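You operate a simulated robot arm through the tools that you are given. There is no shell and no other tool.

You run a simulated two-armed robot. Do the job below in one go: nothing can be reset, and whatever is moved stays where it is left.

## Task
Take the blue screen cloth from the top of the packing bench and lay it out flat on the top of the long grey bench.

Only the result counts: the job must be done as asked and must still hold three seconds after the hand-in. Knocking over, shifting, dropping, spilling or breaking anything else fails it. Flat cloth is picked up by pressing the open fingertips on it (5 to 10 N) and closing them slowly along it; thin cloth reads only 2 to 8 mm in the jaws.

## Robot
Two 6-joint arms with three-finger grippers on one trunk, on a base that moves. Base frame: it is fixed to the floor where the robot stands at the start and does not move with it; the origin is under the middle of the robot, x ahead of it, y to its left, z up; the surface under the hand at the start is at about z = 760. Lengths are in mm, angles in rad, forces in N, time in s.
The left shoulder is at the start at [22, 170, 1383], the right one opposite. With the tool pointing down near the work surface each hand reaches from about 340 to 620 mm from the robot's upright axis, wherever it stands, measured 20 degrees to its own side. Places, roughly: top of the long grey bench [-1400, 1400, 800]. Payload 2.2 kg a hand.
Tool frame (each hand has its own): the origin (TCP) lies between the finger pads and is the grasp point; the fingertips stand 25 mm ahead of it; z points along the fingers, y is the line along which they close. The gripper opens to 104 mm; its body begins 74 mm behind the TCP.
Orientation is that of the tool frame in the base frame, as [roll, pitch, yaw] about the fixed x, y, z axes, in that order (R = Rz(yaw) Ry(pitch) Rx(roll)). With the fingers straight down and closing along the base's y, the tool's x points along the base's -x, its y along +y and its z along -z.

## Interface
- The arms move only by the tool play_rows. It takes "left_deltas", "right_deltas" or both (then of equal length, played together; a hand with none holds still); each is one flat list of numbers, 7 for each row, row after row: the turn, a rotation vector about the base's x, y, z in rad, then the shift along the base's x, y, z in mm, then the gripper command, from -1 (shut) to 1 (fully open), values between in proportion. In form: [wx, wy, wz, tx, ty, tz, grip, wx, wy, wz, tx, ty, tz, grip, ...]. A call has 1 to 20 rows; each row shifts and turns the commanded pose from where the row before left it. A row lasts 0.2 s, in which the tool goes at most 50 mm and 0.15 rad; a call with a longer step from one row to the next is refused whole, and so is a gripper value outside its range. Where a pose cannot be reached the arm comes as near as it can. A force on the tool above 40 N (or 10 N above the force at the start of the call, whichever is more), or a blocked arm, ends the call early, and 0.2 s more pass. Each finger travels about 72 mm/s and halts on what it meets, pressing with about 42 N; the grip force reading is that of the motor and also rises with nothing between the fingers. The clock runs only during rows and for 0.2 s after the last one: add rows that do not move to give the fingers time. The reply holds the time, the measured pose of the TCP, the force on the tool along the base axes, the opening and the grip force, in the units named above and with some noise, with the torque about the TCP (base axes, N m) and any sound that the robot's microphone picked up.
- Cameras (640 x 400 px; columns grow to the right, rows downward): "scene" is now at [151.7, -18.9, 1265.6]; the picture's right is [-0.23, -0.97, -0.00], its down [-0.64, 0.15, -0.76] and it looks along [0.73, -0.17, -0.66] (base axes); focal length 259 px, centre (320, 200). "left" rides on the left gripper at [82, -3, -104] in its tool frame; the picture's right is [0.04, 1.00, 0.00], its down [-0.75, 0.03, -0.66] and it looks along [-0.66, 0.03, 0.75] (tool axes); focal length 256 px, centre (320, 200). "right" rides on the right gripper at [82, 3, -104] in its tool frame; the picture's right is [-0.04, 1.00, 0.00], its down [-0.75, -0.03, -0.66] and it looks along [-0.66, -0.03, 0.75] (tool axes); focal length 256 px, centre (320, 200). There is no depth. A picture from a camera that has moved, and an enlarged one, comes with that camera's place and axes in the base frame and with its lens.
- capture(camera): a new picture of that camera. The clock stands still meanwhile.
- slide_trunk(by): moves the trunk up (or, below 0, down) by that many mm; the arms and the scene camera ride with it, the base frame stays. It gives what a move gives, with no picture.
- roll_base(legs): drives the robot by 1 to 6 legs, each [ahead, left, turn to the left] in mm, mm and rad, along the robot's own axes; the way and the turn of a leg run together, so that a leg with both is an arc; at most 1500 mm and 3.142 rad a leg. The arms and the cameras ride along, it lands a little off, and it stops where it bumps. It gives what a move gives.
- aim_head(pan, tilt): turns the head with the scene camera to pan (to the left, within 1.047 rad either way) and tilt (down, from -0.506 to 1.204), counted from straight ahead of the robot (the tilt from the chest, where the trunk bows). It gives what a move gives.
- close_up(camera, box): a new picture of the part [left, top, right, bottom] of that camera's present view, enlarged. The clock stands still meanwhile.
- close_job(): hands the job in; it is judged then, once.

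Nothing tells you exact positions but the pictures and the camera data. Unless the task says otherwise, let go and move clear before handing in.

The tools are called after "Emit:" by a JSON object that holds its "method" and its "body". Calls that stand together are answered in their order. play_rows: Moves the arms, as the interface text tells. Its arguments: {"type":"object","properties":{"left_deltas":{"type":"array","items":{"type":"number"}},"right_deltas":{"type":"array","items":{"type":"number"}}},"required":[]} The other tools are called the same way: slide_trunk (by) moves the trunk up or down; roll_base (legs) drives the base; aim_head (pan, tilt) turns the head that bears the scene camera; capture (camera) takes a picture; close_up (camera, box) takes an enlarged picture of a part of a camera's view; close_job () hands the job in.

At the start:

```text
time: 0.0
left_tcp_pos: [607.2, 84.4, 976.8]
left_ee_rot: [-3.142, 0.001, 3.141]
left_contact_force: [-0.1, 0.8, 0.7]
left_torque: [-0.03, 0.0, 0.0]
left_opening: 104.1
left_grip_force: 0.1
right_tcp_pos: [349.6, -375.8, 900.1]
right_ee_rot: [-3.14, -0.002, 3.14]
right_contact_force: [-0.7, 0.4, 0.1]
right_torque: [-0.03, -0.01, -0.04]
right_opening: 104.0
right_grip_force: 0.0
trunk travel left (down, up): [-575.0, 167.0]
robot x, y, heading: [2.1, -2.8, 0.0]
head pan, tilt (commanded): [-0.234, 0.714]
```

scene: 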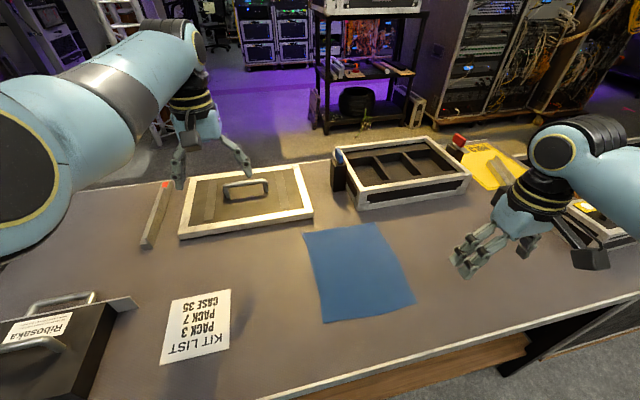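
right: 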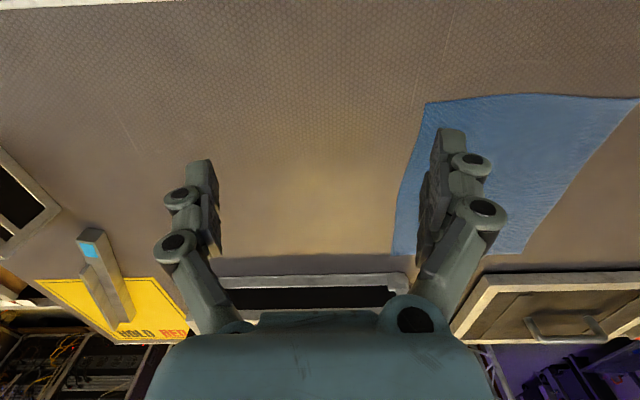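
left: 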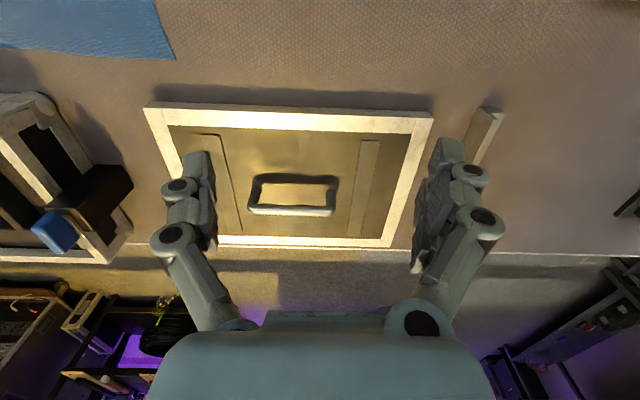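

I see the blue cloth lying flat on the packing bench, with corners at about (595,-77), (584,-279), (359,-265) and (363,-74). The grey bench is behind me to the left. I'll look closer before moving.

Emit:
{"method": "close_up", "body": {"camera": "scene", "box": [260, 200, 460, 340]}}

Emit:
{"method": "capture", "body": {"camera": "right"}}

```text
2.86 times, centred on (360, 270) of scene
camera zoom: at [151.7, -18.9, 1265.6], right [-0.23, -0.97, 0.0], down [-0.64, 0.15, -0.76], along [0.73, -0.17, -0.66], focal length 740 px, centre (206, 0)
```

zoom: 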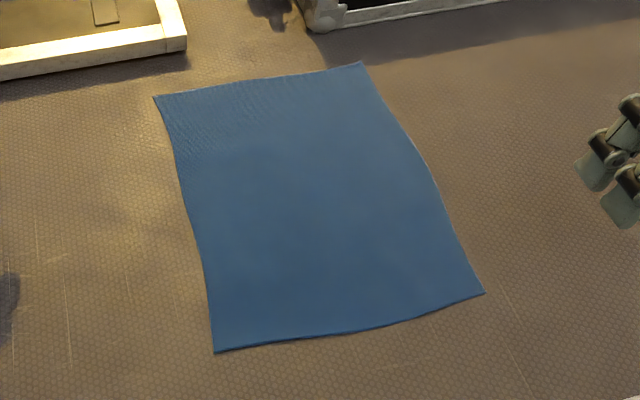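

```text
taken
camera right: at [269.3, -372.8, 1004.0], right [0.04, 1.0, 0.0], down [0.75, -0.03, 0.66], along [0.66, -0.03, -0.75], focal length 256 px, centre (320, 200)
```

right: 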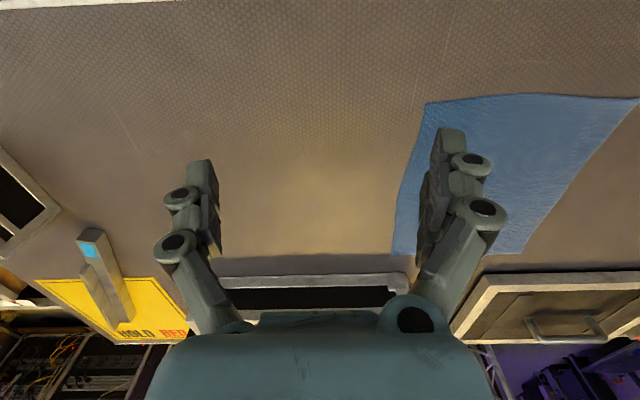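

The cloth is about 240 × 200 mm, with its near edge at x≈363. I want to centre the robot on it, so I'll check the floor to the right and the room to the left first.

Emit:
{"method": "aim_head", "body": {"pan": -1.0, "tilt": 0.8}}

Emit:
{"method": "capture", "body": {"camera": "scene"}}

Emit:
{"method": "aim_head", "body": {"pan": 1.04, "tilt": 0.4}}

Emit:
{"method": "capture", "body": {"camera": "scene"}}

```text
time: 1.1
left_tcp_pos: [607.1, 83.9, 977.5]
left_ee_rot: [3.141, 0.0, 3.141]
left_contact_force: [1.0, -0.8, 0.8]
left_torque: [0.02, 0.0, 0.01]
left_opening: 104.0
left_grip_force: 0.1
right_tcp_pos: [350.3, -376.7, 899.8]
right_ee_rot: [3.14, 0.0, 3.141]
right_contact_force: [0.5, 1.0, -0.6]
right_torque: [-0.03, 0.01, 0.01]
right_opening: 103.8
right_grip_force: 0.0
trunk travel left (down, up): [-575.0, 167.0]
robot x, y, heading: [1.2, -0.2, 0.0]
head pan, tilt (commanded): [-1.0, 0.799]
```

```text
taken
camera scene: at [113.3, -67.2, 1258.6], right [-0.84, -0.54, 0.0], down [-0.39, 0.6, -0.7], along [0.38, -0.59, -0.72], focal length 259 px, centre (320, 200)
```

scene: 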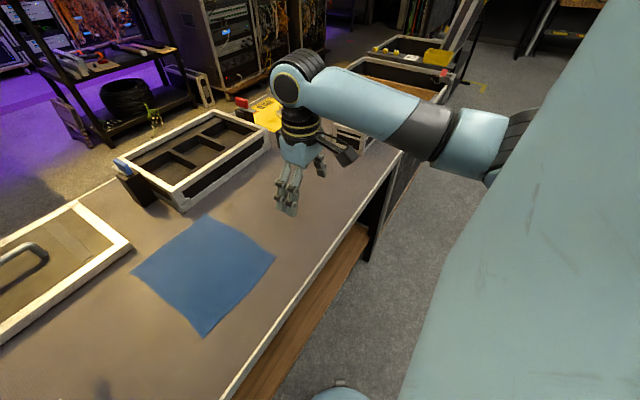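

```text
time: 3.1
left_tcp_pos: [607.2, 84.4, 977.1]
left_ee_rot: [3.141, 0.0, -3.141]
left_contact_force: [0.4, -0.3, -1.1]
left_torque: [0.01, 0.0, -0.01]
left_opening: 104.0
left_grip_force: 0.0
right_tcp_pos: [349.9, -377.1, 900.9]
right_ee_rot: [3.142, -0.001, 3.14]
right_contact_force: [-0.5, 0.4, 0.7]
right_torque: [0.04, -0.02, -0.02]
right_opening: 103.8
right_grip_force: 0.0
trunk travel left (down, up): [-575.0, 167.0]
robot x, y, heading: [1.4, -0.8, 0.001]
head pan, tilt (commanded): [1.04, 0.4]
```

```text
taken
camera scene: at [116.6, 80.5, 1293.7], right [0.86, -0.51, 0.0], down [-0.2, -0.34, -0.92], along [0.47, 0.79, -0.39], focal length 259 px, centre (320, 200)
```

scene: 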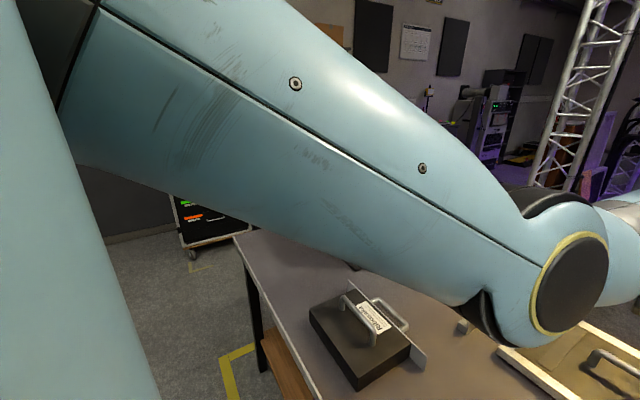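

The floor to the right is free. I'll lift the hands a little and roll 170 mm to the right so the cloth is centred between the arms.

Emit:
{"method": "play_rows", "body": {"left_deltas": [0, 0, 0, -30, 0, 20, 1, 0, 0, 0, -30, 0, 20, 1, 0, 0, 0, -30, 0, 20, 1], "right_deltas": [0, 0, 0, 15, 0, 40, 1, 0, 0, 0, 15, 0, 40, 1, 0, 0, 0, 15, 0, 40, 1]}}

Emit:
{"method": "roll_base", "body": {"legs": [[0, -172, 0]]}}

Emit:
{"method": "aim_head", "body": {"pan": 0.0, "tilt": 0.85}}

Emit:
{"method": "capture", "body": {"camera": "scene"}}

```text
time: 4.1
left_tcp_pos: [541.1, 150.2, 1038.3]
left_ee_rot: [3.045, 0.037, -3.076]
left_contact_force: [0.5, -0.6, 0.1]
left_torque: [0.01, 0.02, 0.02]
left_opening: 104.0
left_grip_force: 0.1
left hand out of reach, approached as far as the arm can: row 3
right_tcp_pos: [390.7, -387.6, 1010.1]
right_ee_rot: [3.138, 0.005, 3.141]
right_contact_force: [0.2, 0.5, -0.1]
right_torque: [-0.01, 0.01, -0.02]
right_opening: 104.1
right_grip_force: 0.2
right hand out of reach, approached as far as the arm can: row 3
trunk travel left (down, up): [-575.0, 167.0]
robot x, y, heading: [1.2, -1.2, 0.006]
head pan, tilt (commanded): [1.04, 0.4]
stopped in row 3 (left hand): the arm was blocked; the commanded pose is now the measured one
```

```text
time: 5.5
left_tcp_pos: [541.0, -22.4, 1036.6]
left_ee_rot: [3.044, 0.037, -3.073]
left_contact_force: [0.7, -0.7, -0.9]
left_torque: [0.05, 0.01, 0.03]
left_opening: 103.8
left_grip_force: 0.1
right_tcp_pos: [390.0, -561.9, 1011.4]
right_ee_rot: [3.137, 0.003, -3.14]
right_contact_force: [-0.7, -0.3, -0.4]
right_torque: [0.06, 0.02, 0.0]
right_opening: 103.9
right_grip_force: 0.0
trunk travel left (down, up): [-575.0, 167.0]
robot x, y, heading: [-1.3, -175.4, -0.003]
head pan, tilt (commanded): [1.04, 0.4]
```

```text
time: 6.8
left_tcp_pos: [540.8, -20.8, 1035.6]
left_ee_rot: [3.044, 0.037, -3.072]
left_contact_force: [0.4, -0.3, 0.0]
left_torque: [0.04, 0.01, 0.02]
left_opening: 104.0
left_grip_force: 0.1
right_tcp_pos: [390.3, -562.2, 1011.4]
right_ee_rot: [3.137, 0.003, 3.141]
right_contact_force: [-0.6, -0.5, 0.4]
right_torque: [0.01, -0.01, 0.0]
right_opening: 104.2
right_grip_force: 0.2
trunk travel left (down, up): [-575.0, 167.0]
robot x, y, heading: [4.0, -172.9, -0.002]
head pan, tilt (commanded): [0.0, 0.85]
```

```text
taken
camera scene: at [147.9, -171.7, 1254.6], right [0.0, -1.0, 0.0], down [-0.75, 0.0, -0.66], along [0.66, 0.0, -0.75], focal length 259 px, centre (320, 200)
```

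scene: 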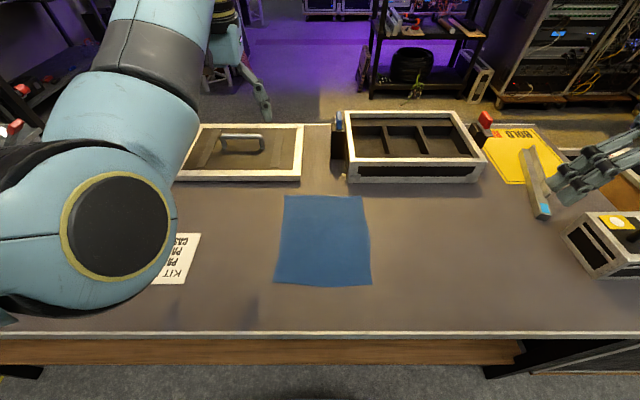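

I'll take a close look at the gripper's finger layout before choosing how to pinch the cloth.

Emit:
{"method": "close_up", "body": {"camera": "scene", "box": [520, 100, 640, 240]}}

Emit:
{"method": "capture", "body": {"camera": "left"}}

Emit:
{"method": "capture", "body": {"camera": "right"}}

```text
2.86 times, centred on (580, 170) of scene
camera zoom: at [147.9, -171.7, 1254.6], right [0.0, -1.0, 0.0], down [-0.75, 0.0, -0.66], along [0.66, 0.0, -0.75], focal length 740 px, centre (-423, 286)
```

zoom: 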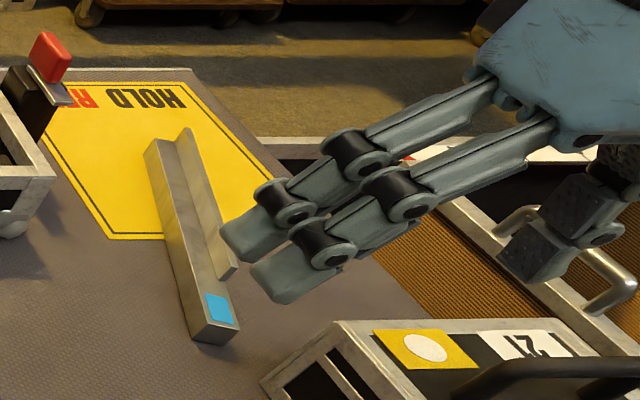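

```text
taken
camera left: at [455.9, -38.6, 1137.2], right [-0.11, 0.99, 0.1], down [0.73, 0.01, 0.68], along [0.67, 0.15, -0.72], focal length 256 px, centre (320, 200)
```

left: 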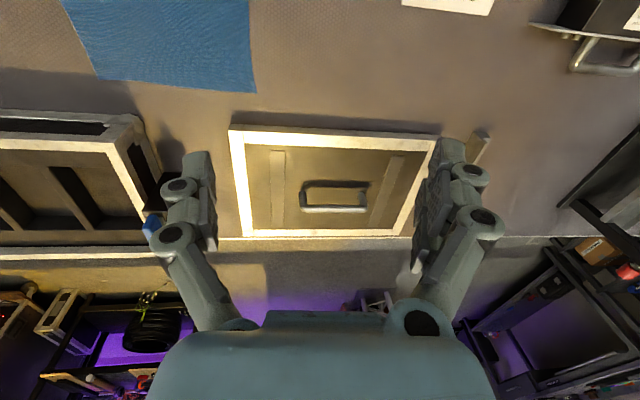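

```text
taken
camera right: at [309.1, -557.1, 1114.0], right [0.04, 1.0, 0.0], down [0.75, -0.03, 0.66], along [0.66, -0.02, -0.75], focal length 256 px, centre (320, 200)
```

right: 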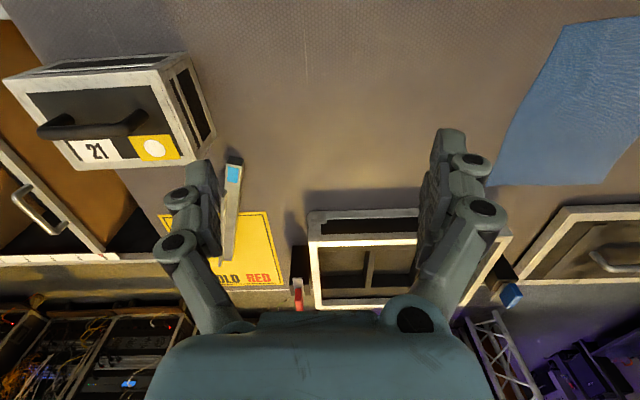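

The gripper has a pair of fingers on its +y side and a single finger opposite. I'll pinch near the two front corners, closing along y. First I bring both hands, partly closed, to a hover above those corners.

Emit:
{"method": "play_rows", "body": {"left_deltas": [-0.049, 0.018, -0.035, -20, -5, -12, 0.5, -0.049, 0.019, -0.034, -20, -5, -12, 0.2, 0, 0, 0, -20, -5, -14, 0, 0, 0, 0, -20, -5, -14, -0.23, 0, 0, 0, -20, -5, -20, -0.23, 0, 0, 0, -20, -5, -20, -0.23, 0, 0, 0, -20, -5, -20, -0.23, 0, 0, 0, -20, -5, -20, -0.23], "right_deltas": [0, 0, 0, 0, 34, -10, 0.5, 0, 0, 0, 0, 34, -13, 0.2, 0, 0, 0, 0, 34, -13, 0, 0, 0, 0, -2, 34, -14, -0.23, 0, 0, 0, -2, 34, -14, -0.23, 0, 0, 0, -2, 34, -15, -0.23, 0, 0, 0, -2, 34, -15, -0.23, 0, 0, 0, -2, 34, -15, -0.23]}}

Emit:
{"method": "capture", "body": {"camera": "scene"}}

```text
time: 8.0
left_tcp_pos: [473.5, 42.5, 966.8]
left_ee_rot: [2.987, 0.044, -3.093]
left_contact_force: [0.0, -0.3, -0.2]
left_torque: [-0.04, 0.03, -0.01]
left_opening: 40.1
left_grip_force: 0.1
left hand out of reach, approached as far as the arm can: row 1, 2
right_tcp_pos: [382.8, -415.0, 930.0]
right_ee_rot: [3.14, 0.004, -3.141]
right_contact_force: [0.0, -0.4, 0.1]
right_torque: [0.0, -0.02, 0.02]
right_opening: 40.1
right_grip_force: 0.1
right hand out of reach, approached as far as the arm can: row 1, 2, 3
trunk travel left (down, up): [-575.0, 167.0]
robot x, y, heading: [-0.4, -172.6, 0.002]
head pan, tilt (commanded): [0.0, 0.85]
stopped in row 5 (left hand): the arm was blocked; the commanded pose is now the measured one
```

```text
taken
camera scene: at [147.4, -170.6, 1254.7], right [0.0, -1.0, 0.0], down [-0.75, 0.0, -0.66], along [0.66, 0.0, -0.75], focal length 259 px, centre (320, 200)
```

scene: 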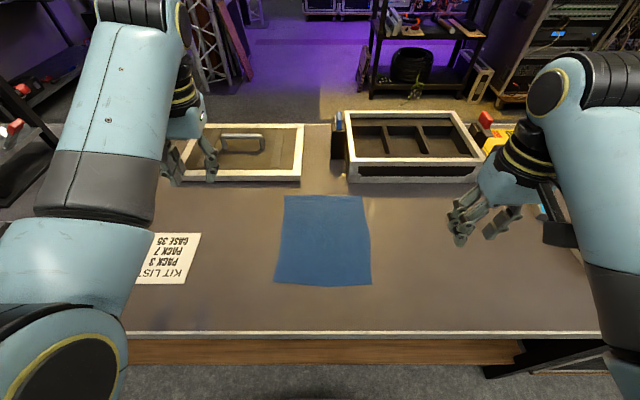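

The left arm is cramped when its hand is high and close in. I'll lower it first and straighten the tool, then move it in over the corner.

Emit:
{"method": "play_rows", "body": {"left_deltas": [0, 0, 0, 0, 0, -25, -0.23, -0.039, 0.011, -0.012, 0, 0, -25, -0.23, -0.039, 0.011, -0.012, 0, 0, -25, -0.23, -0.039, 0.011, -0.012, 0, 0, -15, -0.23, -0.038, 0.011, -0.012, 0, 0, 0, -0.23]}}

```text
time: 9.2
left_tcp_pos: [473.8, 43.2, 875.1]
left_ee_rot: [3.139, -0.005, -3.136]
left_contact_force: [0.3, -0.3, -0.9]
left_torque: [0.01, -0.01, -0.02]
left_opening: 40.1
left_grip_force: 0.1
right_tcp_pos: [382.5, -416.2, 928.2]
right_ee_rot: [3.138, 0.003, 3.14]
right_contact_force: [-0.5, -0.1, -0.2]
right_torque: [0.03, 0.0, 0.0]
right_opening: 39.9
right_grip_force: 0.0
trunk travel left (down, up): [-575.0, 167.0]
robot x, y, heading: [1.5, -170.2, 0.001]
head pan, tilt (commanded): [0.0, 0.85]
```

The left tool is straight again. Now I move both hands in towards the front corners.

Emit:
{"method": "play_rows", "body": {"left_deltas": [0, 0, 0, -14, -19, -4, -0.23, 0, 0, 0, -14, -19, -4, -0.23, 0, 0, 0, -14, -19, -4, -0.23, 0, 0, 0, -14, -19, -4, -0.23, 0, 0, 0, -14, -19, -4, -0.23, 0, 0, 0, -14, -19, -4, -0.23], "right_deltas": [0, 0, 0, 0, 15, -15, -0.23, 0, 0, 0, 0, 20, -15, -0.23, 0, 0, 0, 0, 22, -13, -0.23, 0, 0, 0, 0, 22, -12, -0.23, 0, 0, 0, 0, 22, -12, -0.23, 0, 0, 0, 0, 22, -12, -0.23]}}

Emit:
{"method": "capture", "body": {"camera": "scene"}}

Emit:
{"method": "capture", "body": {"camera": "left"}}

Emit:
{"method": "capture", "body": {"camera": "right"}}

```text
time: 10.5
left_tcp_pos: [410.9, 41.3, 848.9]
left_ee_rot: [2.97, 0.013, -3.123]
left_contact_force: [-0.9, -0.3, -1.3]
left_torque: [0.0, 0.01, -0.01]
left_opening: 40.0
left_grip_force: 0.0
right_tcp_pos: [388.0, -380.1, 854.8]
right_ee_rot: [-3.022, 0.013, 3.135]
right_contact_force: [0.6, -1.1, 0.2]
right_torque: [0.03, -0.01, -0.03]
right_opening: 39.8
right_grip_force: 0.1
trunk travel left (down, up): [-575.0, 167.0]
robot x, y, heading: [-0.2, -174.9, -0.004]
head pan, tilt (commanded): [0.0, 0.85]
stopped in row 6 (left hand): the arm was blocked; the commanded pose is now the measured one
```

```text
taken
camera scene: at [147.5, -171.4, 1254.7], right [0.0, -1.0, 0.0], down [-0.75, 0.0, -0.66], along [0.66, 0.0, -0.75], focal length 259 px, centre (320, 200)
```

scene: 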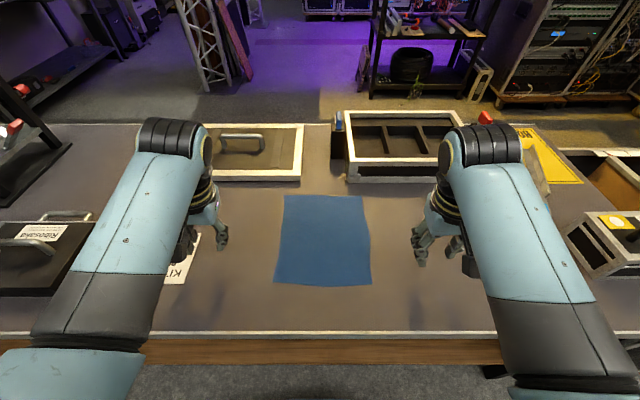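

```text
taken
camera left: at [327.7, 20.1, 950.1], right [-0.06, 0.98, 0.17], down [0.75, -0.07, 0.66], along [0.66, 0.17, -0.73], focal length 256 px, centre (320, 200)
```

left: 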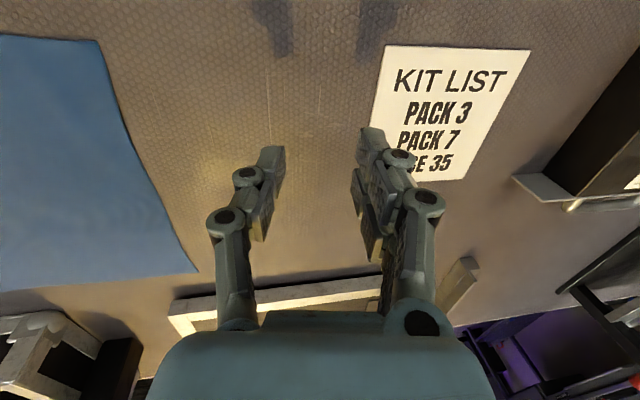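

```text
taken
camera right: at [306.2, -363.0, 955.5], right [0.05, 0.99, -0.12], down [0.75, 0.04, 0.66], along [0.66, -0.12, -0.74], focal length 256 px, centre (320, 200)
```

right: 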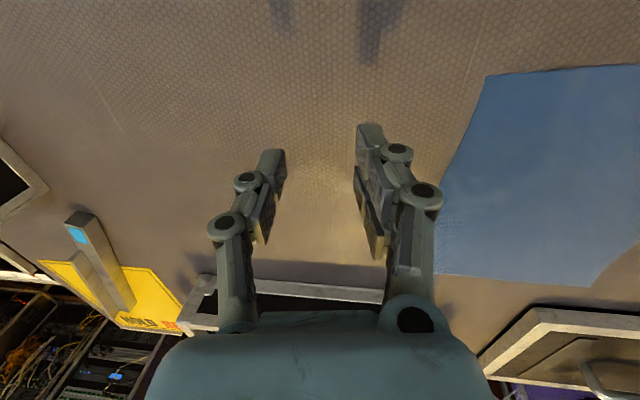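

Both hands lagged and tilted as they came inward. I'll straighten them at a lower height and then try a slower inward move to see where they stick.

Emit:
{"method": "play_rows", "body": {"left_deltas": [-0.03, 0, 0, 0, 0, -5, -0.23, -0.035, 0.003, -0.004, 0, 0, -5, -0.23, -0.035, 0.003, -0.005, 0, 0, -5, -0.23, -0.035, 0.004, -0.005, 0, 0, -5, -0.23, -0.036, 0.003, -0.005, 0, 0, -5, -0.23, 0, 0, 0, 0, 0, 0, -0.23, 0, 0, 0, 0, -8, 0, -0.23, 0, 0, 0, 0, -8, 0, -0.23, 0, 0, 0, 0, -8, 0, -0.23], "right_deltas": [0.02, 0, 0, 0, 0, -5, -0.23, 0.025, -0.003, 0, 0, 0, -5, -0.23, 0.025, -0.003, 0, 0, 0, -5, -0.23, 0.025, -0.003, 0, 0, 0, -5, -0.23, 0.024, -0.003, 0, 0, 0, -5, -0.23, 0, 0, 0, 0, 0, 0, -0.23, 0, 0, 0, 0, 8, 0, -0.23, 0, 0, 0, 0, 8, 0, -0.23, 0, 0, 0, 0, 8, 0, -0.23]}}

```text
time: 12.5
left_tcp_pos: [411.3, 15.9, 824.7]
left_ee_rot: [-3.139, -0.001, -3.141]
left_contact_force: [1.0, -0.3, -0.1]
left_torque: [0.01, 0.0, 0.03]
left_opening: 40.0
left_grip_force: 0.1
right_tcp_pos: [387.9, -355.8, 828.5]
right_ee_rot: [3.14, 0.023, 3.134]
right_contact_force: [-0.2, 0.9, 0.2]
right_torque: [-0.01, 0.0, 0.01]
right_opening: 40.1
right_grip_force: 0.0
trunk travel left (down, up): [-575.0, 167.0]
robot x, y, heading: [1.6, -170.6, -0.001]
head pan, tilt (commanded): [0.0, 0.85]
```

Moving slowly works, so I'll keep the steps small and continue inward.

Emit:
{"method": "play_rows", "body": {"left_deltas": [0, 0, 0, -2, -8, 0, -0.23, 0, 0, 0, -2, -8, 0, -0.23, 0, 0, 0, -2, -8, 0, -0.23, 0, 0, 0, -2, -8, 0, -0.23, 0, 0, 0, -2, -8, 0, -0.23, 0, 0, 0, -2, -8, 0, -0.23, 0, 0, 0, -2, -8, 0, -0.23, 0, 0, 0, -2, -8, 0, -0.23, 0, 0, 0, -2, -8, 0, -0.23, 0, 0, 0, -2, -8, 0, -0.23], "right_deltas": [0, 0.012, 0, 0, 7, 0, -0.23, 0, 0.011, 0, 0, 7, 0, -0.23, 0, 0, 0, 0, 7, 0, -0.23, 0, 0, 0, 0, 7, 0, -0.23, 0, 0, 0, 0, 7, 0, -0.23, 0, 0, 0, 0, 7, 0, -0.23, 0, 0, 0, 0, 7, 0, -0.23, 0, 0, 0, 0, 7, 0, -0.23, 0, 0, 0, 0, 7, 0, -0.23, 0, 0, 0, 0, 7, 0, -0.23]}}

Emit:
{"method": "capture", "body": {"camera": "scene"}}

Emit:
{"method": "capture", "body": {"camera": "left"}}

Emit:
{"method": "capture", "body": {"camera": "right"}}

```text
time: 14.5
left_tcp_pos: [403.7, 30.6, 818.1]
left_ee_rot: [2.998, 0.017, -3.129]
left_contact_force: [-0.2, 0.1, 0.1]
left_torque: [0.02, 0.01, -0.01]
left_opening: 40.1
left_grip_force: 0.0
right_tcp_pos: [384.4, -377.1, 813.9]
right_ee_rot: [-3.0, -0.008, 3.127]
right_contact_force: [0.3, -0.1, 0.1]
right_torque: [-0.04, -0.02, -0.01]
right_opening: 39.9
right_grip_force: 0.0
trunk travel left (down, up): [-575.0, 167.0]
robot x, y, heading: [1.0, -174.3, -0.004]
head pan, tilt (commanded): [0.0, 0.85]
stopped in row 9 (right hand): the arm was blocked; the commanded pose is now the measured one
```

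```text
taken
camera scene: at [147.7, -171.7, 1254.6], right [0.0, -1.0, 0.0], down [-0.75, 0.0, -0.66], along [0.66, 0.0, -0.75], focal length 259 px, centre (320, 200)
```

scene: 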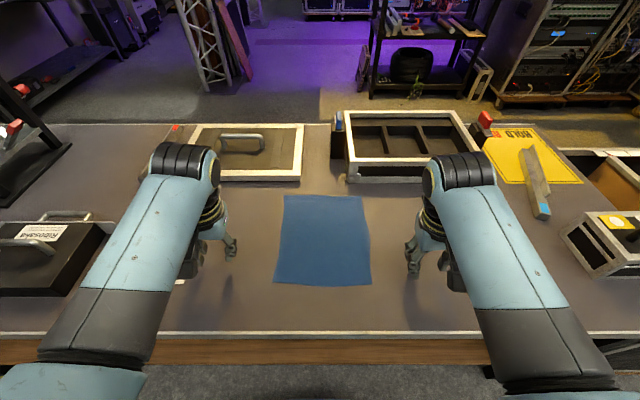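

```text
taken
camera left: at [319.7, 13.3, 920.1], right [-0.05, 0.99, 0.14], down [0.74, -0.05, 0.67], along [0.67, 0.14, -0.73], focal length 256 px, centre (320, 200)
```

left: 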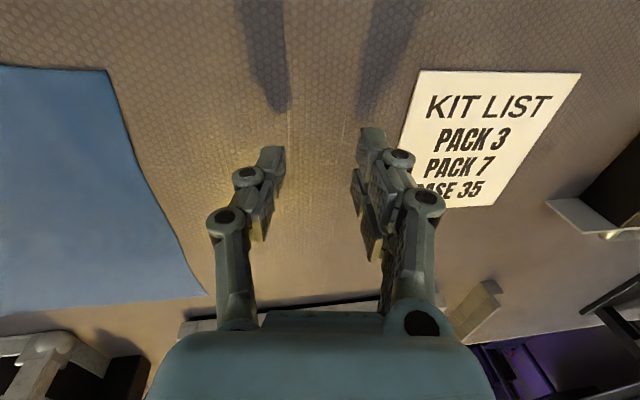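

```text
taken
camera right: at [304.3, -357.8, 917.1], right [0.05, 0.99, -0.14], down [0.76, 0.05, 0.65], along [0.65, -0.14, -0.75], focal length 256 px, centre (320, 200)
```

right: 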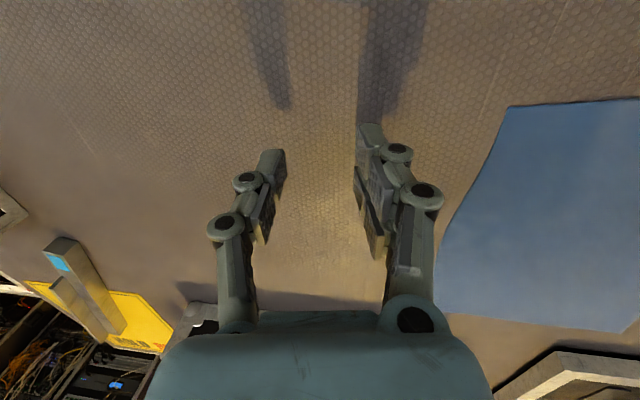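

No reach warning came up, so both arms seem to be physically blocked near the shoulders. I'll look down at the arms and torso to see what's touching.

Emit:
{"method": "aim_head", "body": {"pan": 0.7, "tilt": 1.2}}

Emit:
{"method": "capture", "body": {"camera": "scene"}}

Emit:
{"method": "aim_head", "body": {"pan": -0.7, "tilt": 1.2}}

Emit:
{"method": "capture", "body": {"camera": "scene"}}

```text
time: 15.6
left_tcp_pos: [404.7, 31.4, 818.9]
left_ee_rot: [3.0, 0.016, -3.13]
left_contact_force: [-0.1, -0.7, 0.2]
left_torque: [0.01, 0.03, -0.02]
left_opening: 40.1
left_grip_force: 0.0
right_tcp_pos: [383.9, -378.1, 813.6]
right_ee_rot: [-2.999, -0.009, 3.127]
right_contact_force: [-0.8, 0.3, -0.4]
right_torque: [-0.01, -0.02, -0.01]
right_opening: 39.7
right_grip_force: 0.0
trunk travel left (down, up): [-575.0, 167.0]
robot x, y, heading: [0.8, -173.5, 0.0]
head pan, tilt (commanded): [0.7, 1.201]
```

```text
taken
camera scene: at [112.4, -135.7, 1230.9], right [0.64, -0.77, 0.0], down [-0.71, -0.6, -0.36], along [0.28, 0.23, -0.93], focal length 259 px, centre (320, 200)
```

scene: 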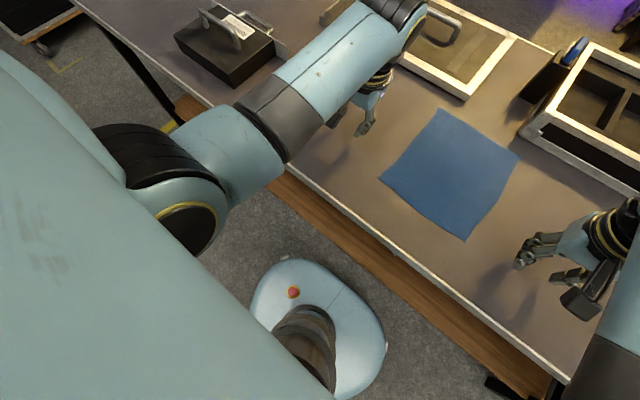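

```text
time: 17.1
left_tcp_pos: [403.6, 31.6, 817.8]
left_ee_rot: [3.0, 0.016, -3.128]
left_contact_force: [-0.5, 0.4, 0.1]
left_torque: [0.01, 0.01, 0.03]
left_opening: 40.1
left_grip_force: 0.0
right_tcp_pos: [383.3, -376.7, 814.8]
right_ee_rot: [-3.0, -0.008, 3.127]
right_contact_force: [0.3, -0.4, -0.2]
right_torque: [-0.02, 0.0, 0.0]
right_opening: 40.1
right_grip_force: 0.1
trunk travel left (down, up): [-575.0, 167.0]
robot x, y, heading: [-2.6, -169.9, 0.002]
head pan, tilt (commanded): [-0.7, 1.201]
```

```text
taken
camera scene: at [112.3, -207.7, 1230.9], right [-0.64, -0.77, 0.0], down [-0.71, 0.6, -0.36], along [0.28, -0.23, -0.93], focal length 259 px, centre (320, 200)
```

scene: 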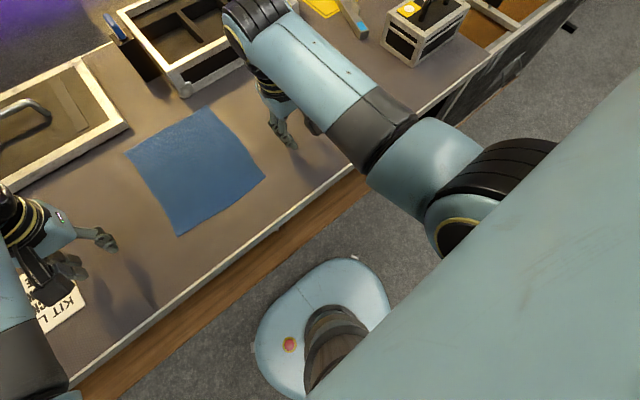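

I'll look straight down the front of the torso to see whether the panel is the chest or the upper arms.

Emit:
{"method": "aim_head", "body": {"pan": 0.0, "tilt": 1.2}}

Emit:
{"method": "capture", "body": {"camera": "scene"}}

```text
time: 18.2
left_tcp_pos: [402.4, 30.1, 818.5]
left_ee_rot: [3.002, 0.016, -3.129]
left_contact_force: [0.9, 0.9, -0.2]
left_torque: [0.01, -0.01, -0.01]
left_opening: 40.1
left_grip_force: 0.0
right_tcp_pos: [384.2, -377.0, 814.0]
right_ee_rot: [-2.998, -0.009, 3.129]
right_contact_force: [0.1, -0.9, 0.5]
right_torque: [0.0, -0.01, -0.01]
right_opening: 40.2
right_grip_force: 0.1
trunk travel left (down, up): [-575.0, 167.0]
robot x, y, heading: [2.2, -170.6, 0.001]
head pan, tilt (commanded): [0.0, 1.201]
```

```text
taken
camera scene: at [125.5, -171.7, 1230.9], right [0.0, -1.0, 0.0], down [-0.93, 0.0, -0.36], along [0.36, 0.0, -0.93], focal length 259 px, centre (320, 200)
```

scene: 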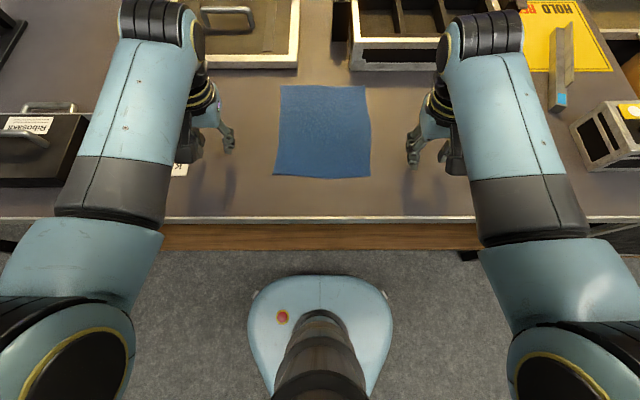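

The upper arms hang straight down and hit the chest when the hands are close in. At the start pose they were further forward and were fine. So I'll back off about 215 mm and work with the hands farther out, using the trunk for height.

Emit:
{"method": "roll_base", "body": {"legs": [[-215, 0, 0]]}}

Emit:
{"method": "aim_head", "body": {"pan": 0.0, "tilt": 0.8}}

Emit:
{"method": "play_rows", "body": {"left_deltas": [-0.03, 0, 0, 0, 4, 5, -0.23, -0.03, 0.004, -0.003, 5, 2, 5, -0.23, -0.03, 0.004, -0.003, 10, 0, 5, -0.23, -0.03, 0.004, -0.003, 15, 0, 5, -0.23, -0.02, 0.004, -0.003, 20, 0, 5, -0.23, 0, 0, 0, 20, 0, 5, -0.23, 0, 0, 0, 20, 0, 5, -0.23, 0, 0, 0, 20, 0, 5, -0.23], "right_deltas": [0.03, 0, 0, 0, -4, 5, -0.23, 0.03, -0.002, 0.003, 7, -2, 5, -0.23, 0.03, -0.002, 0.003, 12, 0, 5, -0.23, 0.03, -0.002, 0.003, 18, 0, 5, -0.23, 0.02, -0.002, 0.003, 22, 0, 5, -0.23, 0, 0, 0, 22, 0, 5, -0.23, 0, 0, 0, 22, 0, 5, -0.23, 0, 0, 0, 22, 0, 5, -0.23]}}

```text
time: 19.9
left_tcp_pos: [184.5, 30.2, 820.1]
left_ee_rot: [3.001, 0.017, -3.13]
left_contact_force: [-0.1, 0.4, 0.5]
left_torque: [0.02, -0.04, -0.01]
left_opening: 40.1
left_grip_force: 0.0
right_tcp_pos: [164.5, -377.4, 815.5]
right_ee_rot: [-2.998, -0.006, 3.127]
right_contact_force: [0.3, 0.1, 0.0]
right_torque: [-0.04, -0.06, 0.0]
right_opening: 40.1
right_grip_force: 0.1
trunk travel left (down, up): [-575.0, 167.0]
robot x, y, heading: [-215.6, -172.7, -0.004]
head pan, tilt (commanded): [0.0, 1.201]
```

```text
time: 20.7
left_tcp_pos: [186.0, 30.3, 817.9]
left_ee_rot: [3.0, 0.017, -3.129]
left_contact_force: [-0.4, -0.5, -1.0]
left_torque: [-0.01, 0.02, -0.01]
left_opening: 40.0
left_grip_force: 0.0
right_tcp_pos: [165.7, -377.6, 814.4]
right_ee_rot: [-2.998, -0.008, 3.128]
right_contact_force: [0.6, -0.2, -0.7]
right_torque: [0.01, 0.02, 0.01]
right_opening: 40.0
right_grip_force: 0.0
trunk travel left (down, up): [-575.0, 167.0]
robot x, y, heading: [-218.6, -174.6, -0.001]
head pan, tilt (commanded): [0.0, 0.799]
```

```text
time: 22.5
left_tcp_pos: [295.8, 37.5, 857.4]
left_ee_rot: [3.14, -0.003, -3.14]
left_contact_force: [0.8, -0.7, -0.5]
left_torque: [-0.04, -0.01, 0.0]
left_opening: 40.0
left_grip_force: 0.1
right_tcp_pos: [291.8, -382.2, 854.5]
right_ee_rot: [-3.138, -0.006, 3.138]
right_contact_force: [0.4, 0.3, 0.0]
right_torque: [-0.01, 0.04, -0.02]
right_opening: 39.9
right_grip_force: 0.0
trunk travel left (down, up): [-575.0, 167.0]
robot x, y, heading: [-216.1, -174.0, 0.001]
head pan, tilt (commanded): [0.0, 0.799]
```

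The tools are straight again. Now I move both hands forward and inward towards the posture that worked at the start.

Emit:
{"method": "play_rows", "body": {"left_deltas": [0, 0, 0, 12, -5, 6, -0.23, 0, 0, 0, 12, -5, 6, -0.23, 0, 0, 0, 12, -7, 6, -0.23, 0, 0, 0, 10, -9, 6, -0.23, 0, 0, 0, 9, -10, 6, -0.23, 0, 0, 0, 8, -10, 6, -0.23, 0, 0, 0, 7, -10, 6, -0.23, 0, 0, 0, 6, -10, 6, -0.23, 0, 0, 0, 5, -10, 6, -0.23, 0, 0, 0, 4, -10, 6, -0.23], "right_deltas": [0, 0, 0, 12, 5, 6, -0.23, 0, 0, 0, 12, 5, 6, -0.23, 0, 0, 0, 12, 7, 6, -0.23, 0, 0, 0, 10, 9, 6, -0.23, 0, 0, 0, 9, 10, 6, -0.23, 0, 0, 0, 8, 10, 6, -0.23, 0, 0, 0, 8, 10, 6, -0.23, 0, 0, 0, 7, 10, 6, -0.23, 0, 0, 0, 6, 10, 6, -0.23, 0, 0, 0, 5, 10, 6, -0.23]}}

```text
time: 24.7
left_tcp_pos: [379.3, -50.7, 918.5]
left_ee_rot: [-3.141, -0.002, -3.14]
left_contact_force: [0.2, -0.1, 0.3]
left_torque: [0.03, -0.02, 0.03]
left_opening: 39.9
left_grip_force: 0.0
right_tcp_pos: [380.8, -297.4, 914.3]
right_ee_rot: [-3.138, -0.003, 3.139]
right_contact_force: [0.3, -0.2, 0.0]
right_torque: [-0.01, 0.01, 0.01]
right_opening: 40.2
right_grip_force: 0.1
trunk travel left (down, up): [-575.0, 167.0]
robot x, y, heading: [-220.0, -172.6, -0.0]
head pan, tilt (commanded): [0.0, 0.799]
```

That worked cleanly. I'll go in the last 50 mm to just above the corners and check with pictures.

Emit:
{"method": "play_rows", "body": {"left_deltas": [0, 0, 0, 1, -10, 2, -0.23, 0, 0, 0, 1, -10, 2, -0.23, 0, 0, 0, 1, -10, 2, -0.23, 0, 0, 0, 1, -10, 2, -0.23, 0, 0, 0, 0, -10, 2, -0.23], "right_deltas": [0, 0, 0, 1, 10, 2, -0.23, 0, 0, 0, 1, 10, 2, -0.23, 0, 0, 0, 1, 10, 2, -0.23, 0, 0, 0, 0, 10, 2, -0.23, 0, 0, 0, 0, 10, 2, -0.23]}}

Emit:
{"method": "capture", "body": {"camera": "scene"}}

Emit:
{"method": "capture", "body": {"camera": "left"}}

Emit:
{"method": "capture", "body": {"camera": "right"}}

```text
time: 25.9
left_tcp_pos: [385.3, -98.9, 927.5]
left_ee_rot: [3.14, -0.004, -3.137]
left_contact_force: [-0.5, -0.2, 0.3]
left_torque: [0.03, 0.0, 0.0]
left_opening: 40.1
left_grip_force: 0.1
right_tcp_pos: [383.3, -246.8, 924.1]
right_ee_rot: [-3.139, -0.001, 3.139]
right_contact_force: [0.3, 0.4, 0.2]
right_torque: [0.01, -0.02, 0.02]
right_opening: 40.2
right_grip_force: 0.0
trunk travel left (down, up): [-575.0, 167.0]
robot x, y, heading: [-216.9, -172.8, -0.001]
head pan, tilt (commanded): [0.0, 0.799]
```

```text
taken
camera scene: at [-67.5, -171.6, 1258.6], right [0.0, -1.0, 0.0], down [-0.72, 0.0, -0.7], along [0.7, 0.0, -0.72], focal length 259 px, centre (320, 200)
```

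scene: 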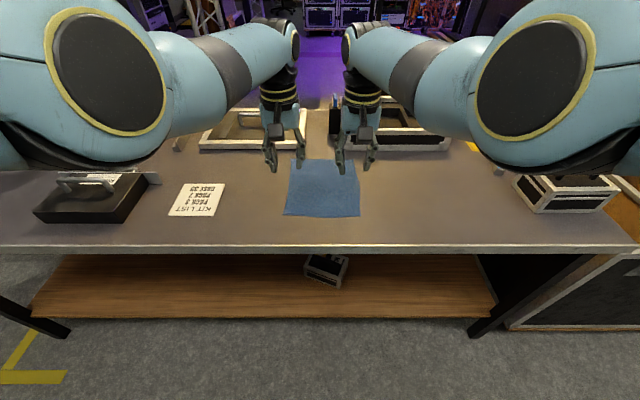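

```text
taken
camera left: at [302.5, -101.6, 1032.6], right [-0.04, 1.0, 0.0], down [0.76, 0.03, 0.66], along [0.65, 0.03, -0.76], focal length 256 px, centre (320, 200)
```

left: 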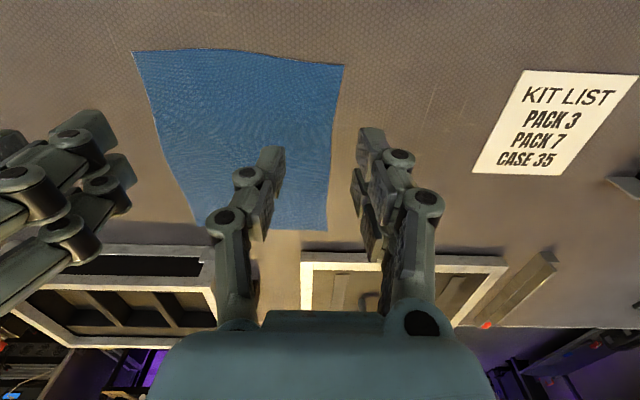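

```text
taken
camera right: at [302.7, -242.5, 1027.1], right [0.04, 1.0, 0.0], down [0.76, -0.03, 0.65], along [0.65, -0.03, -0.76], focal length 256 px, centre (320, 200)
```

right: 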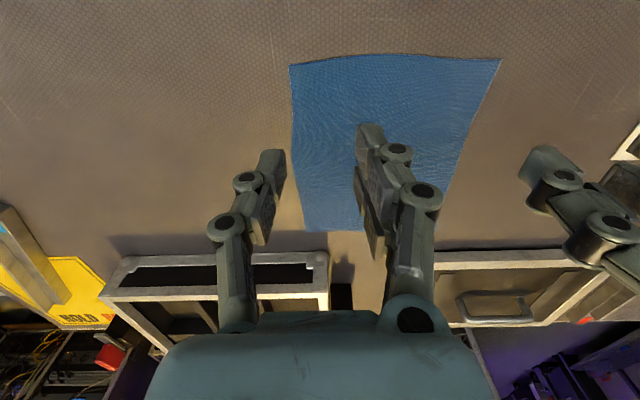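

Both hands are right above the front corners (about (363,-76) and (361,-273)). I'll shift them slightly inward, then lower the trunk.

Emit:
{"method": "play_rows", "body": {"left_deltas": [0, 0, 0, -2, -4, 0, -0.23, 0, 0, 0, -2, -4, 0, -0.23, 0, 0, 0, 0, 0, 0, -0.23], "right_deltas": [0, 0, 0, -1, 3, 1, -0.23, 0, 0, 0, -1, 2, 2, -0.23, 0, 0, 0, 0, 0, 0, -0.23]}}

Emit:
{"method": "slide_trunk", "body": {"by": -115}}

Emit:
{"method": "capture", "body": {"camera": "left"}}

Emit:
{"method": "capture", "body": {"camera": "right"}}

Emit:
{"method": "capture", "body": {"camera": "scene"}}

```text
time: 26.7
left_tcp_pos: [379.7, -107.4, 927.4]
left_ee_rot: [3.14, -0.002, -3.139]
left_contact_force: [0.0, 0.4, -0.3]
left_torque: [-0.01, 0.01, 0.0]
left_opening: 40.1
left_grip_force: 0.1
right_tcp_pos: [382.2, -242.2, 927.4]
right_ee_rot: [-3.138, -0.002, 3.141]
right_contact_force: [-0.2, -0.2, 0.2]
right_torque: [-0.02, 0.03, -0.02]
right_opening: 40.0
right_grip_force: 0.1
trunk travel left (down, up): [-575.0, 167.0]
robot x, y, heading: [-218.0, -171.3, -0.005]
head pan, tilt (commanded): [0.0, 0.799]
```

```text
time: 28.2
left_tcp_pos: [381.5, -107.3, 813.5]
left_ee_rot: [3.14, 0.0, -3.14]
left_contact_force: [0.2, 0.6, -0.6]
left_torque: [-0.03, -0.02, 0.02]
left_opening: 40.1
left_grip_force: 0.1
right_tcp_pos: [380.3, -242.5, 812.6]
right_ee_rot: [-3.138, -0.002, 3.141]
right_contact_force: [-0.1, 0.1, 0.2]
right_torque: [-0.01, -0.06, -0.01]
right_opening: 40.1
right_grip_force: 0.0
trunk travel left (down, up): [-460.0, 282.0]
robot x, y, heading: [-219.0, -176.0, -0.002]
head pan, tilt (commanded): [0.0, 0.799]
```

```text
taken
camera left: at [298.3, -109.8, 918.2], right [-0.04, 1.0, 0.0], down [0.75, 0.03, 0.66], along [0.65, 0.03, -0.76], focal length 256 px, centre (320, 200)
```

left: 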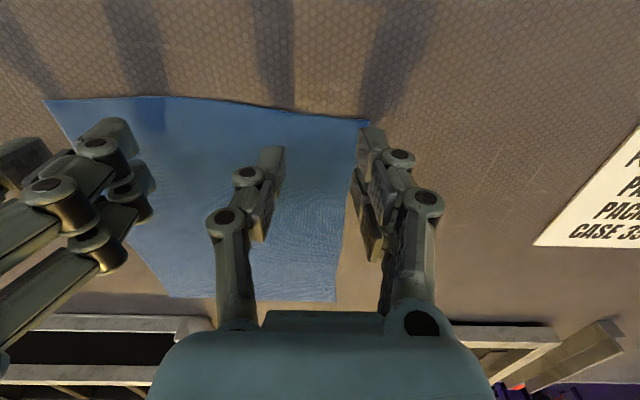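

```text
taken
camera right: at [300.6, -237.9, 916.2], right [0.04, 1.0, 0.0], down [0.76, -0.03, 0.65], along [0.65, -0.03, -0.76], focal length 256 px, centre (320, 200)
```

right: 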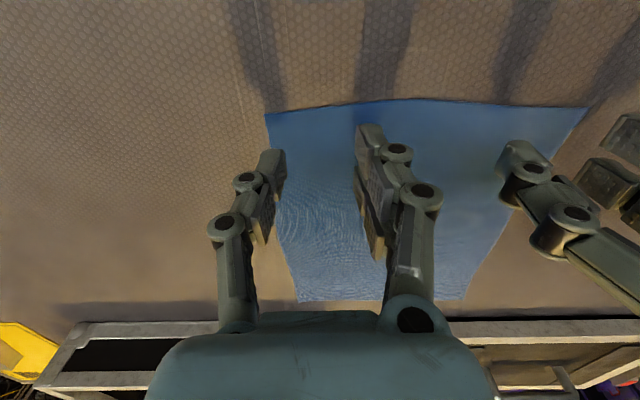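

```text
taken
camera scene: at [-65.7, -171.7, 1142.1], right [0.0, -1.0, 0.0], down [-0.72, 0.0, -0.7], along [0.7, 0.0, -0.72], focal length 259 px, centre (320, 200)
```

scene: 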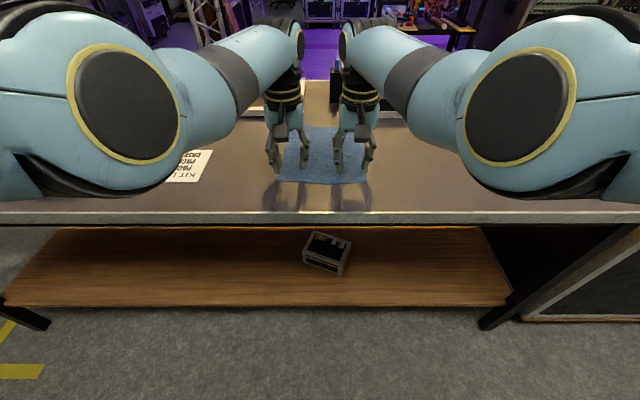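

The near finger of each pair sits just off the cloth's front edge, so I'll shift both hands 8 mm forward and 5 mm inward. Then I'll lower them in small steps until they touch.

Emit:
{"method": "play_rows", "body": {"left_deltas": [0, 0, 0, 4, -2.5, 0, -0.23, 0, 0, 0, 4, -2.5, 0, -0.23, 0, 0, 0, 0, 0, -7, -0.23, 0, 0, 0, 0, 0, -6, -0.23, 0, 0, 0, 0, 0, -4, -0.23, 0, 0, 0, 0, 0, -3, -0.23, 0, 0, 0, 0, 0, 0, -0.23], "right_deltas": [0, 0, 0, 4, 2.5, 0, -0.23, 0, 0, 0, 4, 2.5, 0, -0.23, 0, 0, 0, 0, 0, -7, -0.23, 0, 0, 0, 0, 0, -6, -0.23, 0, 0, 0, 0, 0, -4, -0.23, 0, 0, 0, 0, 0, -3, -0.23, 0, 0, 0, 0, 0, 0, -0.23]}}

```text
time: 29.8
left_tcp_pos: [386.8, -112.5, 793.0]
left_ee_rot: [3.14, -0.002, -3.141]
left_contact_force: [-0.4, 0.0, -0.7]
left_torque: [0.03, -0.01, 0.02]
left_opening: 40.0
left_grip_force: 0.2
right_tcp_pos: [388.6, -237.0, 792.1]
right_ee_rot: [-3.138, -0.003, 3.141]
right_contact_force: [0.9, 0.3, -0.5]
right_torque: [0.02, -0.01, 0.02]
right_opening: 40.1
right_grip_force: 0.1
trunk travel left (down, up): [-460.0, 282.0]
robot x, y, heading: [-217.9, -174.7, -0.004]
head pan, tilt (commanded): [0.0, 0.799]
```

Emit:
{"method": "play_rows", "body": {"left_deltas": [0, 0, 0, 0, 0, -2, -0.23, 0, 0, 0, 0, 0, -2, -0.23, 0, 0, 0, 0, 0, 0, -0.23], "right_deltas": [0, 0, 0, 0, 0, -2, -0.23, 0, 0, 0, 0, 0, -2, -0.23, 0, 0, 0, 0, 0, 0, -0.23]}}

```text
time: 30.6
left_tcp_pos: [389.7, -111.8, 790.5]
left_ee_rot: [3.14, -0.002, -3.141]
left_contact_force: [-0.2, 0.6, 0.4]
left_torque: [0.01, 0.01, -0.01]
left_opening: 39.7
left_grip_force: 0.1
right_tcp_pos: [389.5, -236.4, 787.0]
right_ee_rot: [-3.139, -0.001, 3.141]
right_contact_force: [0.3, 0.2, -0.5]
right_torque: [0.04, 0.01, -0.02]
right_opening: 40.2
right_grip_force: 0.0
trunk travel left (down, up): [-460.0, 282.0]
robot x, y, heading: [-218.0, -172.6, 0.001]
head pan, tilt (commanded): [0.0, 0.799]
```

No contact yet at z≈788, so I keep lowering gently.

Emit:
{"method": "play_rows", "body": {"left_deltas": [0, 0, 0, 0, 0, -1.5, -0.23, 0, 0, 0, 0, 0, -1.5, -0.23, 0, 0, 0, 0, 0, 0, -0.23], "right_deltas": [0, 0, 0, 0, 0, -1.5, -0.23, 0, 0, 0, 0, 0, -1.5, -0.23, 0, 0, 0, 0, 0, 0, -0.23]}}

```text
time: 31.4
left_tcp_pos: [386.7, -112.8, 787.3]
left_ee_rot: [3.139, 0.0, -3.14]
left_contact_force: [0.4, -0.2, 0.2]
left_torque: [0.0, -0.01, 0.03]
left_opening: 40.2
left_grip_force: 0.0
right_tcp_pos: [389.0, -237.4, 786.7]
right_ee_rot: [-3.14, 0.002, 3.14]
right_contact_force: [2.1, -0.2, 11.4]
right_torque: [0.15, -0.02, -0.05]
right_opening: 40.5
right_grip_force: 0.2
trunk travel left (down, up): [-460.0, 282.0]
robot x, y, heading: [-219.9, -169.3, -0.001]
head pan, tilt (commanded): [0.0, 0.799]
```

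The right hand is pressing at 11 N and the left isn't touching yet. I'll ease the right up slightly and bring the left down.

Emit:
{"method": "play_rows", "body": {"left_deltas": [0, 0, 0, 0, 0, -0.8, -0.23, 0, 0, 0, 0, 0, 0, -0.23], "right_deltas": [0, 0, 0, 0, 0, 0.4, -0.23, 0, 0, 0, 0, 0, 0, -0.23]}}

```text
time: 32.0
left_tcp_pos: [388.3, -112.2, 786.9]
left_ee_rot: [-3.141, 0.0, -3.139]
left_contact_force: [-0.8, 0.6, 1.6]
left_torque: [0.04, 0.01, 0.0]
left_opening: 39.9
left_grip_force: 0.0
right_tcp_pos: [388.0, -237.0, 785.8]
right_ee_rot: [-3.138, 0.001, 3.14]
right_contact_force: [2.4, -0.5, 14.3]
right_torque: [0.12, -0.08, -0.02]
right_opening: 41.0
right_grip_force: 0.1
trunk travel left (down, up): [-460.0, 282.0]
robot x, y, heading: [-217.6, -172.2, 0.003]
head pan, tilt (commanded): [0.0, 0.799]
```

Emit:
{"method": "play_rows", "body": {"left_deltas": [0, 0, 0, 0, 0, -0.6, -0.23, 0, 0, 0, 0, 0, 0, -0.23], "right_deltas": [0, 0, 0, 0, 0, 0.6, -0.23, 0, 0, 0, 0, 0, 0, -0.23]}}

Emit:
{"method": "capture", "body": {"camera": "left"}}

Emit:
{"method": "capture", "body": {"camera": "right"}}

```text
time: 32.6
left_tcp_pos: [387.0, -113.4, 786.5]
left_ee_rot: [-3.141, 0.001, -3.137]
left_contact_force: [1.7, -1.4, 5.0]
left_torque: [0.14, -0.01, -0.02]
left_opening: 40.0
left_grip_force: 0.1
right_tcp_pos: [387.5, -238.1, 785.9]
right_ee_rot: [-3.139, -0.002, 3.138]
right_contact_force: [2.2, 0.7, 11.2]
right_torque: [0.18, -0.05, -0.02]
right_opening: 40.1
right_grip_force: 0.5
trunk travel left (down, up): [-460.0, 282.0]
robot x, y, heading: [-211.6, -172.2, -0.003]
head pan, tilt (commanded): [0.0, 0.799]
```

```text
taken
camera left: at [305.3, -114.4, 891.3], right [-0.04, 1.0, 0.0], down [0.75, 0.03, 0.66], along [0.66, 0.03, -0.75], focal length 256 px, centre (320, 200)
```

left: 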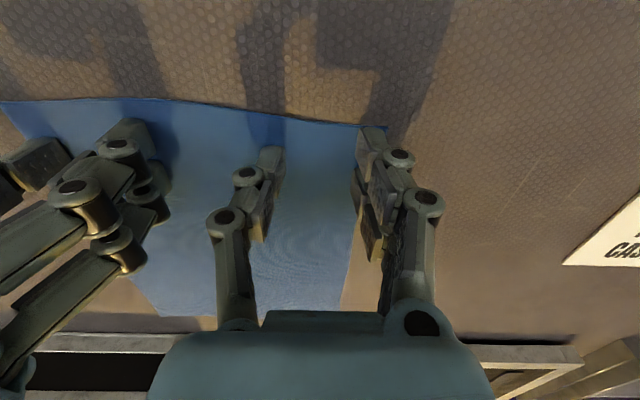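

```text
taken
camera right: at [307.6, -232.9, 890.4], right [0.04, 1.0, 0.0], down [0.75, -0.03, 0.66], along [0.65, -0.03, -0.76], focal length 256 px, centre (320, 200)
```

right: 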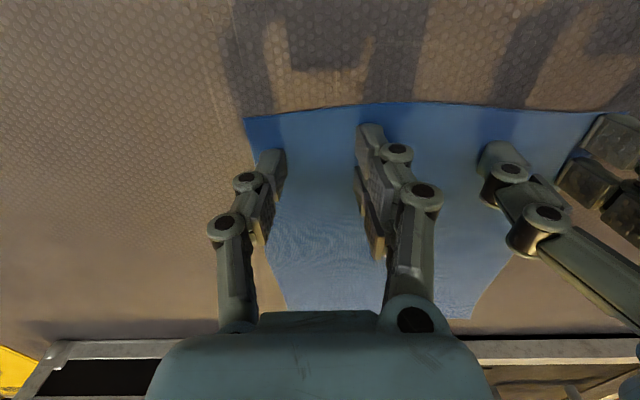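

Both fingertips are pressing on the cloth. I'll even out the forces and start closing slowly, checking as I go.

Emit:
{"method": "play_rows", "body": {"left_deltas": [0, 0, 0, 0, 0, -0.4, -0.27, 0, 0, 0, 0, 0, 0, -0.31, 0, 0, 0, 0, 0, 0, -0.35, 0, 0, 0, 0, 0, 0, -0.39, 0, 0, 0, 0, 0, 0, -0.43, 0, 0, 0, 0, 0, 0, -0.47], "right_deltas": [0, 0, 0, 0, 0, 0.3, -0.27, 0, 0, 0, 0, 0, 0, -0.31, 0, 0, 0, 0, 0, 0, -0.35, 0, 0, 0, 0, 0, 0, -0.39, 0, 0, 0, 0, 0, 0, -0.43, 0, 0, 0, 0, 0, 0, -0.47]}}

Emit:
{"method": "capture", "body": {"camera": "left"}}

Emit:
{"method": "capture", "body": {"camera": "right"}}

```text
time: 34.0
left_tcp_pos: [386.5, -113.3, 786.5]
left_ee_rot: [3.14, 0.0, -3.136]
left_contact_force: [2.3, -1.4, 15.7]
left_torque: [0.01, -0.1, 0.02]
left_opening: 29.5
left_grip_force: 0.1
right_tcp_pos: [387.0, -238.0, 786.9]
right_ee_rot: [-3.139, -0.002, 3.138]
right_contact_force: [0.1, 0.4, 1.9]
right_torque: [0.01, 0.02, 0.01]
right_opening: 28.4
right_grip_force: 0.5
trunk travel left (down, up): [-460.0, 282.0]
robot x, y, heading: [-218.1, -169.6, -0.003]
head pan, tilt (commanded): [0.0, 0.799]
```

```text
taken
camera left: at [304.7, -114.7, 890.6], right [-0.04, 1.0, 0.0], down [0.75, 0.03, 0.66], along [0.66, 0.03, -0.75], focal length 256 px, centre (320, 200)
```

left: 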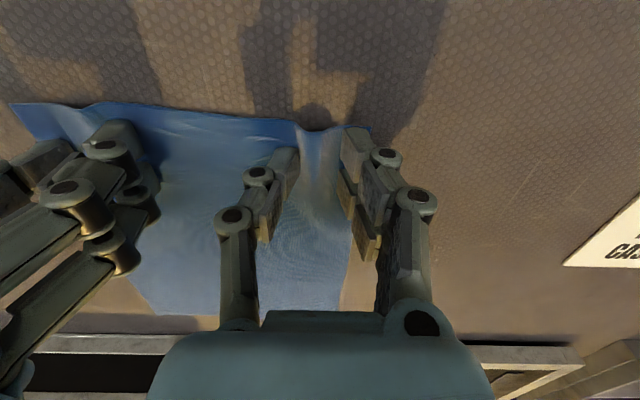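

```text
taken
camera right: at [307.4, -233.1, 890.7], right [0.04, 1.0, 0.0], down [0.75, -0.03, 0.66], along [0.65, -0.03, -0.76], focal length 256 px, centre (320, 200)
```

right: 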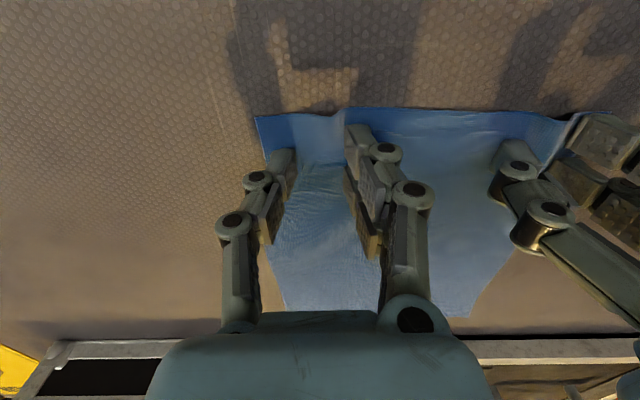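

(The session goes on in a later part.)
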